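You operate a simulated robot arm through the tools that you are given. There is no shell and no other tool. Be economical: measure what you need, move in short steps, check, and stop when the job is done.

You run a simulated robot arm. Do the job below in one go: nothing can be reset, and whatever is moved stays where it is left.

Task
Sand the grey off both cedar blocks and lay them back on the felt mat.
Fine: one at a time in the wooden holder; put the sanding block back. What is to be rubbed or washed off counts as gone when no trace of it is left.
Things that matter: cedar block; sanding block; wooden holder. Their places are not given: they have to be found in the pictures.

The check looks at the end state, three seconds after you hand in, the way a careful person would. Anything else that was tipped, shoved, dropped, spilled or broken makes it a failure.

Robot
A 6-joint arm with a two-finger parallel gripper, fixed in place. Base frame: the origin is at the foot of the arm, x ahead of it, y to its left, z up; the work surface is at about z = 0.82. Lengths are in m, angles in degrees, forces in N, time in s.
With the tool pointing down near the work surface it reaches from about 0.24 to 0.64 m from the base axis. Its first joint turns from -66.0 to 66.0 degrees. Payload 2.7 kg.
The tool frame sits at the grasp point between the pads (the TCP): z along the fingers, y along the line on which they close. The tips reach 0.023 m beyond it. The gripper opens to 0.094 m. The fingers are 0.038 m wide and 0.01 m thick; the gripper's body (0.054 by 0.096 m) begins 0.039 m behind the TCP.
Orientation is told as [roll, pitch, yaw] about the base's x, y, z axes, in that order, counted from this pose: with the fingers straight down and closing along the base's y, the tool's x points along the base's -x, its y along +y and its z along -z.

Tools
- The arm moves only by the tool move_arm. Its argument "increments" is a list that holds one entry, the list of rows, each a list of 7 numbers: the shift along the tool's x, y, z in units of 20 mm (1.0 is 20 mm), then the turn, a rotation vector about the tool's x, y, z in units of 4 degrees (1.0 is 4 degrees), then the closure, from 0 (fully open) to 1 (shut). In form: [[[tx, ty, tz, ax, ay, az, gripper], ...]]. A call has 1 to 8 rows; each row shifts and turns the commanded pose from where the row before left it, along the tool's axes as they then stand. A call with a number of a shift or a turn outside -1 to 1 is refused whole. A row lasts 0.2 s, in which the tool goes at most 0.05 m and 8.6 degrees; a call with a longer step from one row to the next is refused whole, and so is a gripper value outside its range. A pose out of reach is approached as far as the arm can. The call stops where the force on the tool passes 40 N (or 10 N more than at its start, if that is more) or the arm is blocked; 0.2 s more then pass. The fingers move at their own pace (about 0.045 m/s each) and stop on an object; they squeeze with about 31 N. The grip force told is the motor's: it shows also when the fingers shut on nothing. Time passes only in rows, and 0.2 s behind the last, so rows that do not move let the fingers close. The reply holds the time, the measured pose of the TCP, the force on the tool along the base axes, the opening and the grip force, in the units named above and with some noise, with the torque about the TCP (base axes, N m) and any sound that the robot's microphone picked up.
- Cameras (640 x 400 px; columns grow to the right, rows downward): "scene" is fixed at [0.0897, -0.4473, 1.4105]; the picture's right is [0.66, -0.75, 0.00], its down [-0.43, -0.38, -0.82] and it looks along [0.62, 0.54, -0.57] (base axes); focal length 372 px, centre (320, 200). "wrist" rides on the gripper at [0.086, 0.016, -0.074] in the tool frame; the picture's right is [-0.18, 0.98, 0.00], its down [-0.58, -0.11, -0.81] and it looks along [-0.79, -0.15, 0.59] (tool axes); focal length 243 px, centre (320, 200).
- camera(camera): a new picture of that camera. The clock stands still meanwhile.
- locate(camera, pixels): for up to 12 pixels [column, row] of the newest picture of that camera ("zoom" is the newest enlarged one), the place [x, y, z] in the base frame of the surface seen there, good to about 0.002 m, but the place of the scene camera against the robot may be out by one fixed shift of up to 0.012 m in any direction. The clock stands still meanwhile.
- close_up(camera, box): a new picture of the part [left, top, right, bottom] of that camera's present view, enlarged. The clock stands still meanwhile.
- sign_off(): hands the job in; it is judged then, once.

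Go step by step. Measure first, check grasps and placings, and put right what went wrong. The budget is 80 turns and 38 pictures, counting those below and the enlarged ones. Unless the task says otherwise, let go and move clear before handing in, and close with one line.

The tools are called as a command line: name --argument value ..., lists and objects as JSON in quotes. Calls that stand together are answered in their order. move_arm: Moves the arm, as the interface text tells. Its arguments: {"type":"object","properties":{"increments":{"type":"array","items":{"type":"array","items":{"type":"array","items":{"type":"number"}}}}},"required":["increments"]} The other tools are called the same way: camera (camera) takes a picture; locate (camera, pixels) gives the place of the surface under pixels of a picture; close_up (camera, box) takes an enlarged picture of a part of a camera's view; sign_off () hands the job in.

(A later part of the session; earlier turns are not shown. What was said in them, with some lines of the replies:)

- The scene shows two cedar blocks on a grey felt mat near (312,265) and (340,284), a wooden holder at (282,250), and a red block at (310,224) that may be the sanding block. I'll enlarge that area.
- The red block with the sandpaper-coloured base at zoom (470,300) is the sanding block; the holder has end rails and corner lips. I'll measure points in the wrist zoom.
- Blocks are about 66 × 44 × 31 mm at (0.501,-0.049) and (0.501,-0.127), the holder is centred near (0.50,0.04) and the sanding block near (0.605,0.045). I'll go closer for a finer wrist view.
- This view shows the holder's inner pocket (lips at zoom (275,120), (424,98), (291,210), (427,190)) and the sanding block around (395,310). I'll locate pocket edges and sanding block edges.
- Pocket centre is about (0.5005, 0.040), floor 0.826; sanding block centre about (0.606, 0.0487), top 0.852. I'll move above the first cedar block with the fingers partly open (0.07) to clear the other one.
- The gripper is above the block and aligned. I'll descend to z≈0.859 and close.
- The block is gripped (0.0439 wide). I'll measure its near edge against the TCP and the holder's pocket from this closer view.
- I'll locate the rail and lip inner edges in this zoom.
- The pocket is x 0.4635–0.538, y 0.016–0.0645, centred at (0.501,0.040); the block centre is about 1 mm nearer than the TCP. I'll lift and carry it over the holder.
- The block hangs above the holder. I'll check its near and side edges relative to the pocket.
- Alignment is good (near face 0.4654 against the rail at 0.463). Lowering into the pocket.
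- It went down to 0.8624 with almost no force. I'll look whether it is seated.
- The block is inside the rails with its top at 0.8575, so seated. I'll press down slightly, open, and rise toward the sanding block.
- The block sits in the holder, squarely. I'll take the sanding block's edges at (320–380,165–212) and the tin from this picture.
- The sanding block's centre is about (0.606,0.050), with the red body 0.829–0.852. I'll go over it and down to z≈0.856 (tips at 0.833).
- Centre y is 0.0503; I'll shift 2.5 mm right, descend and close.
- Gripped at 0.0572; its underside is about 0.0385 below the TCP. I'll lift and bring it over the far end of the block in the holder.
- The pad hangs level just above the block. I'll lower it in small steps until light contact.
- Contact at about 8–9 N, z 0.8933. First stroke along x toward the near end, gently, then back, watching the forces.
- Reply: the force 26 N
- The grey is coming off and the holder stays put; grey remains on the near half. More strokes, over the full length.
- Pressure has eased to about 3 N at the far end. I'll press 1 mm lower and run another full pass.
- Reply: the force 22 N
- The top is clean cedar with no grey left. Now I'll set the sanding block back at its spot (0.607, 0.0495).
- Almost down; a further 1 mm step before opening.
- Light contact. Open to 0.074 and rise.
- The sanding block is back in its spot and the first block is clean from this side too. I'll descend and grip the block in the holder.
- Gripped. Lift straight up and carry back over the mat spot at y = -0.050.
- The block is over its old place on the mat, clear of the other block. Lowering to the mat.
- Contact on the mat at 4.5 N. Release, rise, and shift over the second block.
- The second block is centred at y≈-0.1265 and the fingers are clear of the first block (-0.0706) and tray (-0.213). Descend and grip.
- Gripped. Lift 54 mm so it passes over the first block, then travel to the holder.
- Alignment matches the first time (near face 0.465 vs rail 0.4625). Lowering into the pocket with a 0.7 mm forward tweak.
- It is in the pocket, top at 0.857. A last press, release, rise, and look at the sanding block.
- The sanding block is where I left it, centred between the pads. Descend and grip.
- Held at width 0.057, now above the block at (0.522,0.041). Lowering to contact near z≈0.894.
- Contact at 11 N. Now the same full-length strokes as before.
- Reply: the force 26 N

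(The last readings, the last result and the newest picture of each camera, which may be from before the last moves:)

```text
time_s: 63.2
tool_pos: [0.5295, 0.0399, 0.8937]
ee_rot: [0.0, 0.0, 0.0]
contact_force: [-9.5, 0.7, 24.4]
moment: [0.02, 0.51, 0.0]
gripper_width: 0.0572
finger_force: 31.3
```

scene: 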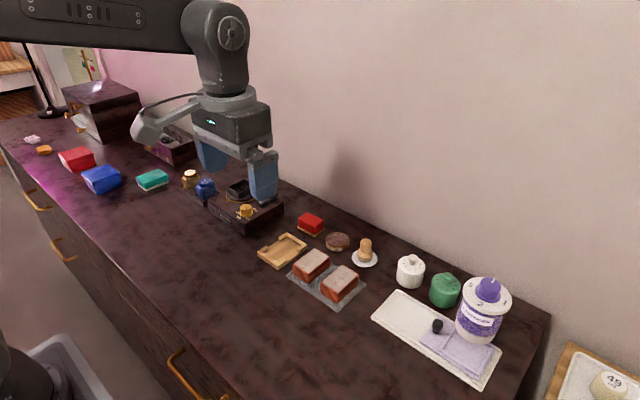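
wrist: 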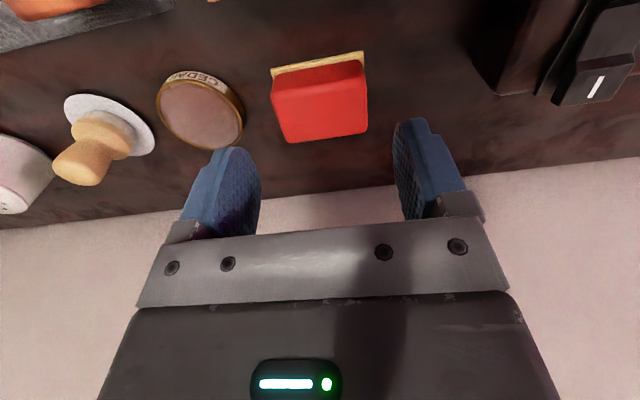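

Forces are good. Another full pass both ways.

move_arm --increments '[[[0.5, 0, 0, 0, 0, 0, 0.6], [0.5, 0, 0, 0, 0, 0, 0.6], [0.5, 0, 0, 0, 0, 0, 0.6], [0.5, 0, 0, 0, 0, 0, 0.6], [0.5, 0, 0, 0, 0, 0, 0.6], [0.4, 0, 0, 0, 0, 0, 0.6], [-0.4, 0, 0, 0, 0, 0, 0.6], [0.4, 0, 0, 0, 0, 0, 0.6]]]'

move_arm --increments '[[[-0.5, 0, 0, 0, 0, 0, 0.6], [-0.5, 0, 0, 0, 0, 0, 0.6], [-0.5, 0, 0, 0, 0, 0, 0.6], [-0.5, 0, 0, 0, 0, 0, 0.6], [-0.5, 0, 0, 0, 0, 0, 0.6], [-0.4, 0, 0, 0, 0, 0, 0.6]]]'

move_arm --increments '[[[0, 0, -0.8, 0, 0, 0, 0.6], [0, 0, -0.9, 0, 0, 0, 0.6], [-0.9, 0, -0.5, 0, 0, 0, 0.6], [-0.9, 0, 0, 0, 0, 0, 0.6], [-0.9, 0, 0, 0, 0, 0, 0.6], [-0.9, 0, 0, 0, 0, 0, 0.6]]]'

close_up --camera "scene" --box '[240, 210, 370, 310]'

```text
time_s: 65.0
tool_pos: [0.4728, 0.0395, 0.8935]
ee_rot: [0.0, -0.2, 0.0]
contact_force: [6.5, -0.5, 14.8]
moment: [-0.04, -0.36, 0.02]
gripper_width: 0.0572
finger_force: 30.7
```

```text
time_s: 66.4
tool_pos: [0.5283, 0.0404, 0.8916]
ee_rot: [0.0, -0.1, 0.0]
contact_force: [-6.3, -0.5, 19.8]
moment: [-0.02, 0.44, 0.0]
gripper_width: 0.0572
finger_force: 31.2
```

```text
time_s: 67.8
tool_pos: [0.6018, 0.0411, 0.9372]
ee_rot: [0.0, 0.0, 0.1]
contact_force: [0.3, 0.5, -1.0]
moment: [0.0, 0.02, 0.01]
gripper_width: 0.0571
finger_force: 30.8
```

```text
4.00 times, centred on (305, 260) of scene
```

zoom: 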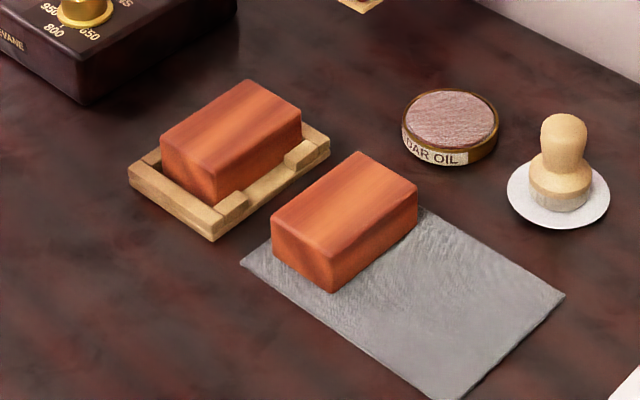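

Both tops are clean now. Returning the sanding block to its spot.

move_arm --increments '[[[-0.26, 0.45, 0, 0, 0, 0, 0.6], [0, 0, 0.9, 0, 0, 0, 0.6], [0, 0, 0.9, 0, 0, 0, 0.6], [0, 0, 0.9, 0, 0, 0, 0.6], [0, 0, 0.6, 0, 0, 0, 0.6], [0, 0, 0.4, 0, 0, 0, 0.6], [0, 0, 0.1, 0, 0, 0, 0.6], [0, 0, 0, 0, 0, 0, 0.6]]]'

```text
time_s: 69.6
tool_pos: [0.6071, 0.0482, 0.8595]
ee_rot: [-0.1, -0.1, 0.0]
contact_force: [0.4, 0.1, -0.4]
moment: [0.02, -0.01, 0.04]
gripper_width: 0.0571
finger_force: 31.1
```

move_arm --increments '[[[0, 0.04, 0.04, 0, 0, 0, 0.6], [0, 0, 0.03, 0, 0, 0, 0.6], [0, 0, 0, 0, 0, 0, 0.6]]]'

```text
time_s: 70.4
tool_pos: [0.6068, 0.0506, 0.859]
ee_rot: [-0.1, 0.1, 0.0]
contact_force: [-1.2, -0.1, -0.9]
moment: [-0.03, -0.01, 0.0]
gripper_width: 0.0573
finger_force: 31.1
```

move_arm --increments '[[[0, 0, 0.04, 0, 0, 0, 0.6], [0, 0, 0.02, 0, 0, 0, 0.6], [0, 0, 0, 0, 0, 0, 0.6]]]'

```text
time_s: 71.2
tool_pos: [0.6066, 0.05, 0.8563]
ee_rot: [0.0, 0.0, 0.0]
contact_force: [0.1, -0.3, -0.6]
moment: [0.01, 0.02, 0.01]
gripper_width: 0.057
finger_force: 31.3
```

Still no clear contact; a few more 0.5 mm steps.

move_arm --increments '[[[0, 0, 0.025, 0, 0, 0, 0.6], [0, 0, 0.025, 0, 0, 0, 0.6], [0, 0, 0, 0, 0, 0, 0.6]]]'

```text
time_s: 72.0
tool_pos: [0.6061, 0.0508, 0.8572]
ee_rot: [0.1, 0.1, 0.1]
contact_force: [-0.6, 0.7, 1.7]
moment: [0.03, 0.0, 0.01]
gripper_width: 0.0569
finger_force: 31.3
```

Now there's contact (1.7 N). Open, rise, and go over the block in the holder.

move_arm --increments '[[[0, 0, 0, 0, 0, 0, 0.21], [0, 0, 0, 0, 0, 0, 0.21], [0, 0, 0, 0, 0, 0, 0.21], [0, 0, -0.8, 0, 0, 0, 0.21], [0, 0, -0.9, 0, 0, 0, 0.21], [0, 0, -0.9, 0, 0, 0, 0.21], [0, 0, -0.3, 0, 0, 0, 0.21]]]'

move_arm --increments '[[[0.9, -0.08, 0, 0, 0, 0, 0.21], [0.9, -0.08, 0, 0, 0, 0, 0.21], [0.9, -0.08, 0, 0, 0, 0, 0.21], [0.9, -0.08, 0, 0, 0, 0, 0.21], [0.9, -0.08, 0, 0, 0, 0, 0.21], [0.7, -0.1, 0, 0, 0, 0, 0.21], [0, 0, 0, 0, 0, 0, 0.21]]]'

camera --camera "wrist"

```text
time_s: 73.6
tool_pos: [0.6082, 0.0514, 0.9152]
ee_rot: [0.0, 0.1, 0.0]
contact_force: [0.0, -0.6, 0.1]
moment: [-0.01, -0.02, 0.03]
gripper_width: 0.0741
finger_force: 0.1
```

```text
time_s: 75.2
tool_pos: [0.5036, 0.0405, 0.9144]
ee_rot: [-0.1, -0.1, 0.0]
contact_force: [-0.9, -0.1, 1.0]
moment: [0.0, 0.0, 0.02]
gripper_width: 0.0742
finger_force: 0.0
```

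```text
12 pictures are left
```

wrist: 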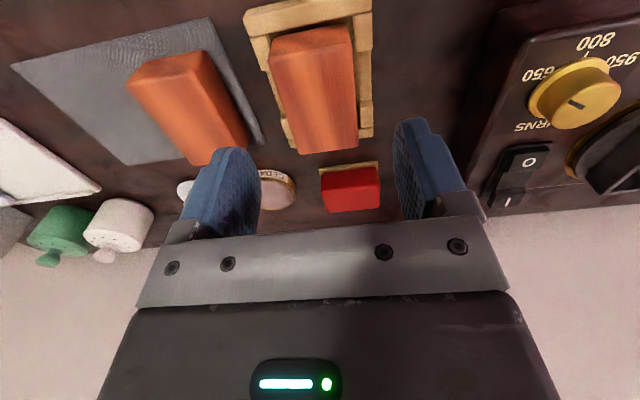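

All is in place. Grip the second block and lift it high.

move_arm --increments '[[[0.05, 0, 0.8, 0, 0, 0, 0.21], [0, 0, 0.8, 0, 0, 0, 0.21], [0, 0, 0.6, 0, 0, 0, 0.21], [0, 0, 0.4, 0, 0, 0, 0.21], [0, 0, 0, 0, 0, 0, 0.21], [0, 0, 0, 0, 0, 0, 0.7], [0, 0, 0, 0, 0, 0, 0.7], [0, 0, 0, 0, 0, 0, 0.7]]]'

move_arm --increments '[[[0, 0, -0.9, 0, 0, 0, 0.7], [0, 0, -0.9, 0, 0, 0, 0.7], [0, 0, -0.9, 0, 0, 0, 0.7], [0, -0.9, 0, 0, 0, 0, 0.7], [0, -0.9, 0, 0, 0, 0, 0.7], [0, -0.9, 0, 0, 0, 0, 0.7], [0, -0.9, 0, 0, 0, 0, 0.7], [0, -0.9, 0, 0, 0, 0, 0.7]]]'

move_arm --increments '[[[0, -0.9, 0, 0, 0, 0, 0.7], [0, -0.9, 0, 0, 0, 0, 0.7], [0, -0.9, 0, 0, 0, 0, 0.7], [0, -0.9, 0, 0, 0, 0, 0.7], [0, -0.2, 0, 0, 0, 0, 0.7], [0, 0, 0, 0, 0, 0, 0.7]]]'

camera --camera "wrist"

```text
time_s: 77.0
tool_pos: [0.5021, 0.0394, 0.8632]
ee_rot: [0.0, 0.0, 0.0]
contact_force: [-1.2, 0.6, -0.4]
moment: [0.03, 0.01, 0.0]
gripper_width: 0.0439
finger_force: 31.4
```

```text
time_s: 78.8
tool_pos: [0.5033, -0.0486, 0.9143]
ee_rot: [0.0, 0.1, -0.1]
contact_force: [-0.2, 0.1, -1.0]
moment: [-0.04, 0.01, -0.02]
gripper_width: 0.0438
finger_force: 31.4
```

```text
time_s: 80.2
tool_pos: [0.5023, -0.1252, 0.9164]
ee_rot: [0.0, 0.0, -0.1]
contact_force: [-0.3, -0.1, 0.6]
moment: [-0.03, -0.02, 0.01]
gripper_width: 0.044
finger_force: 30.8
```

```text
11 pictures are left
```

wrist: 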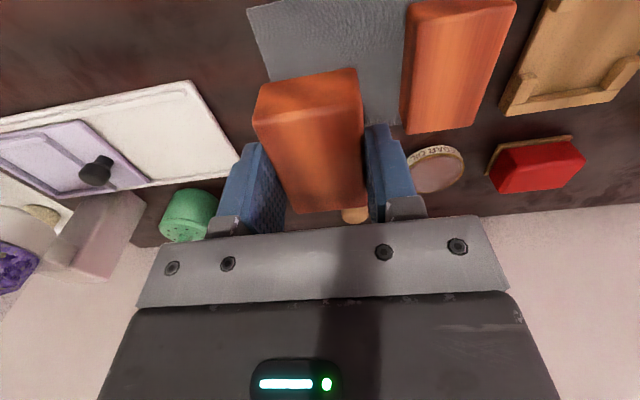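

The block is over its former place (y -0.125). Lowering onto the mat.

move_arm --increments '[[[0, -0.05, 0.8, 0, 0, 0, 0.7], [0, 0, 0.8, 0, 0, 0, 0.7], [0, 0, 0.6, 0, 0, 0, 0.7], [0, 0, 0.35, 0, 0, 0, 0.7], [0, 0, 0.1, 0, 0, 0, 0.7], [0, 0, 0.07, 0, 0, 0, 0.7], [0, 0, 0, 0, 0, 0, 0.7]]]'

```text
time_s: 81.8
tool_pos: [0.5021, -0.1259, 0.8614]
ee_rot: [-0.1, 0.0, 0.0]
contact_force: [-0.9, -0.1, -0.4]
moment: [0.03, -0.03, -0.01]
gripper_width: 0.0437
finger_force: 31.1
```

move_arm --increments '[[[0, 0, 0.04, 0, 0, 0, 0.7], [0, 0, 0.04, 0, 0, 0, 0.7], [0, 0, 0, 0, 0, 0, 0.7]]]'

```text
time_s: 82.6
tool_pos: [0.5014, -0.1272, 0.8617]
ee_rot: [0.0, 0.1, 0.1]
contact_force: [0.3, -0.5, -0.7]
moment: [0.0, 0.02, 0.01]
gripper_width: 0.044
finger_force: 30.3
```

move_arm --increments '[[[0, 0, 0.04, 0, 0, 0, 0.7], [0, 0, 0, 0, 0, 0, 0.7]]]'

```text
time_s: 83.2
tool_pos: [0.5013, -0.1262, 0.8601]
ee_rot: [0.0, -0.1, 0.0]
contact_force: [0.0, -0.2, -0.2]
moment: [0.01, -0.02, 0.02]
gripper_width: 0.0438
finger_force: 30.6
```

move_arm --increments '[[[0, 0, 0.03, 0, 0, 0, 0.7], [0, 0, 0.03, 0, 0, 0, 0.7], [0, 0, 0, 0, 0, 0, 0.7]]]'

```text
time_s: 84.0
tool_pos: [0.5014, -0.1257, 0.8595]
ee_rot: [0.0, -0.1, 0.0]
contact_force: [-4.8, -0.2, 11.6]
moment: [0.03, 0.28, -0.03]
gripper_width: 0.0436
finger_force: 31.9
```

Contact on the mat (11.6 N). Ease up slightly, release to 0.07, and rise clear.

move_arm --increments '[[[0, 0, -0.03, 0, 0, 0, 0.7], [0, 0, 0, 0, 0, 0, 0.255], [0, 0, 0, 0, 0, 0, 0.255], [0, 0, 0, 0, 0, 0, 0.255], [0, 0, -0.8, 0, 0, 0, 0.255], [0, 0, -0.9, 0, 0, 0, 0.255], [0, 0, -0.9, 0, 0, 0, 0.255], [0, 0, -0.9, 0, 0, 0, 0.255]]]'

move_arm --increments '[[[0.9, 0, -0.9, 0, 0, 0, 0.255], [0.9, 0, -0.9, 0, 0, 0, 0.255], [0.9, 0, -0.9, 0, 0, 0, 0.255], [0.9, 0, -0.9, 0, 0, 0, 0.255], [0.9, 0, -0.9, 0, 0, 0, 0.255], [0.9, 0, -0.9, 0, 0, 0, 0.255], [0.9, 0, 0, 0, 0, 0, 0.255], [0.9, 0, 0, 0, 0, 0, 0.255]]]'

close_up --camera "wrist" --box '[180, 20, 480, 210]'

close_up --camera "scene" --box '[240, 200, 400, 310]'

```text
time_s: 85.8
tool_pos: [0.5024, -0.1265, 0.9285]
ee_rot: [0.0, 0.1, 0.0]
contact_force: [0.3, -1.0, -1.0]
moment: [-0.01, 0.01, -0.03]
gripper_width: 0.07
finger_force: 0.1
```

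```text
time_s: 87.6
tool_pos: [0.3585, -0.1264, 1.038]
ee_rot: [0.1, 0.0, 0.0]
contact_force: [0.5, 0.0, 0.1]
moment: [0.03, 0.0, -0.01]
gripper_width: 0.0699
finger_force: 0.1
```

```text
2.11 times, centred on (330, 115) of wrist
```

zoom: 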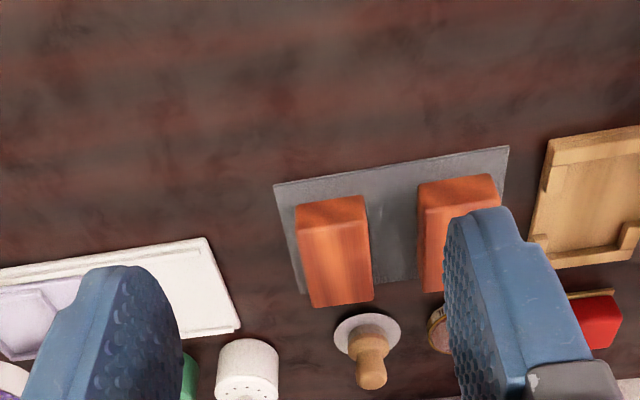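

```text
3.64 times, centred on (320, 255) of scene
```

zoom: 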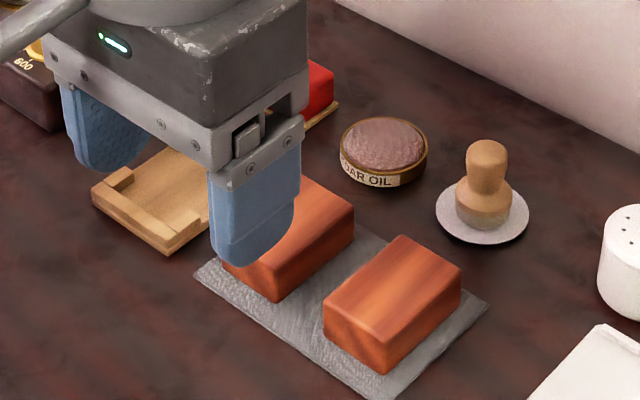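

Both blocks lie on the mat in their places. I'll move the arm up out of the way and check for faint traces.

move_arm --increments '[[[0.6, 0.9, -0.9, 0, 0, 0, 0.255], [0.6, 0.9, -0.9, 0, 0, 0, 0.255], [0.6, 0.9, -0.9, 0, 0, 0, 0.255], [0, 0.9, -0.9, 0, 0, 0, 0.255], [0, 0.9, -0.9, 0, 0, 0, 0.255], [0, 0.9, -0.9, 0, 0, 0, 0.255], [0, 0.9, 0, 0, 0, 0, 0.255], [0, 0.9, 0, 0, 0, 0, 0.255]]]'

close_up --camera "scene" --box '[280, 235, 370, 310]'

camera --camera "scene"

```text
time_s: 89.4
tool_pos: [0.322, 0.0177, 1.1461]
ee_rot: [0.0, 0.0, 0.0]
contact_force: [-0.7, 0.3, 0.0]
moment: [-0.02, 0.01, -0.01]
gripper_width: 0.0697
finger_force: 0.1
```

```text
5.33 times, centred on (325, 272) of scene
```

zoom: 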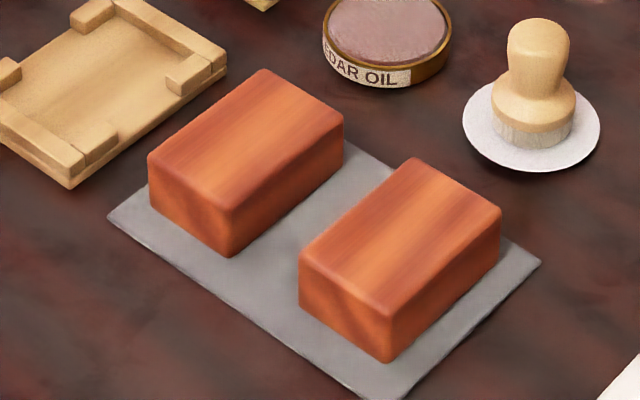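

```text
7 pictures are left
```

scene: 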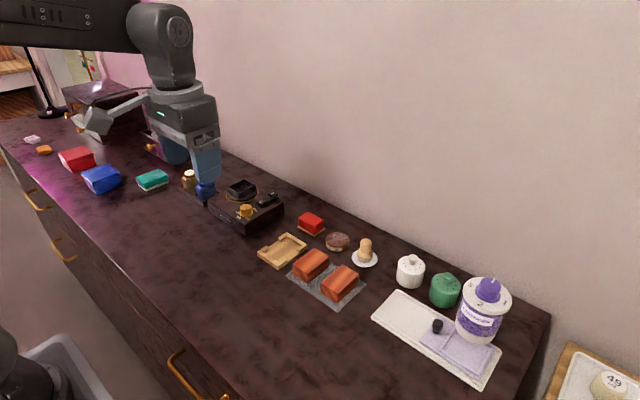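

Both blocks show clean cedar at zoom (245,140) and (400,235) and lie on the mat. The sanding block at (310,223) and the holder are in place, and nothing else has moved, so I'm handing in.

sign_off

```text
The job is handed in.
```

Both cedar blocks were sanded one at a time in the wooden holder until no grey showed and laid back on the felt mat. The sanding block is back in its place.
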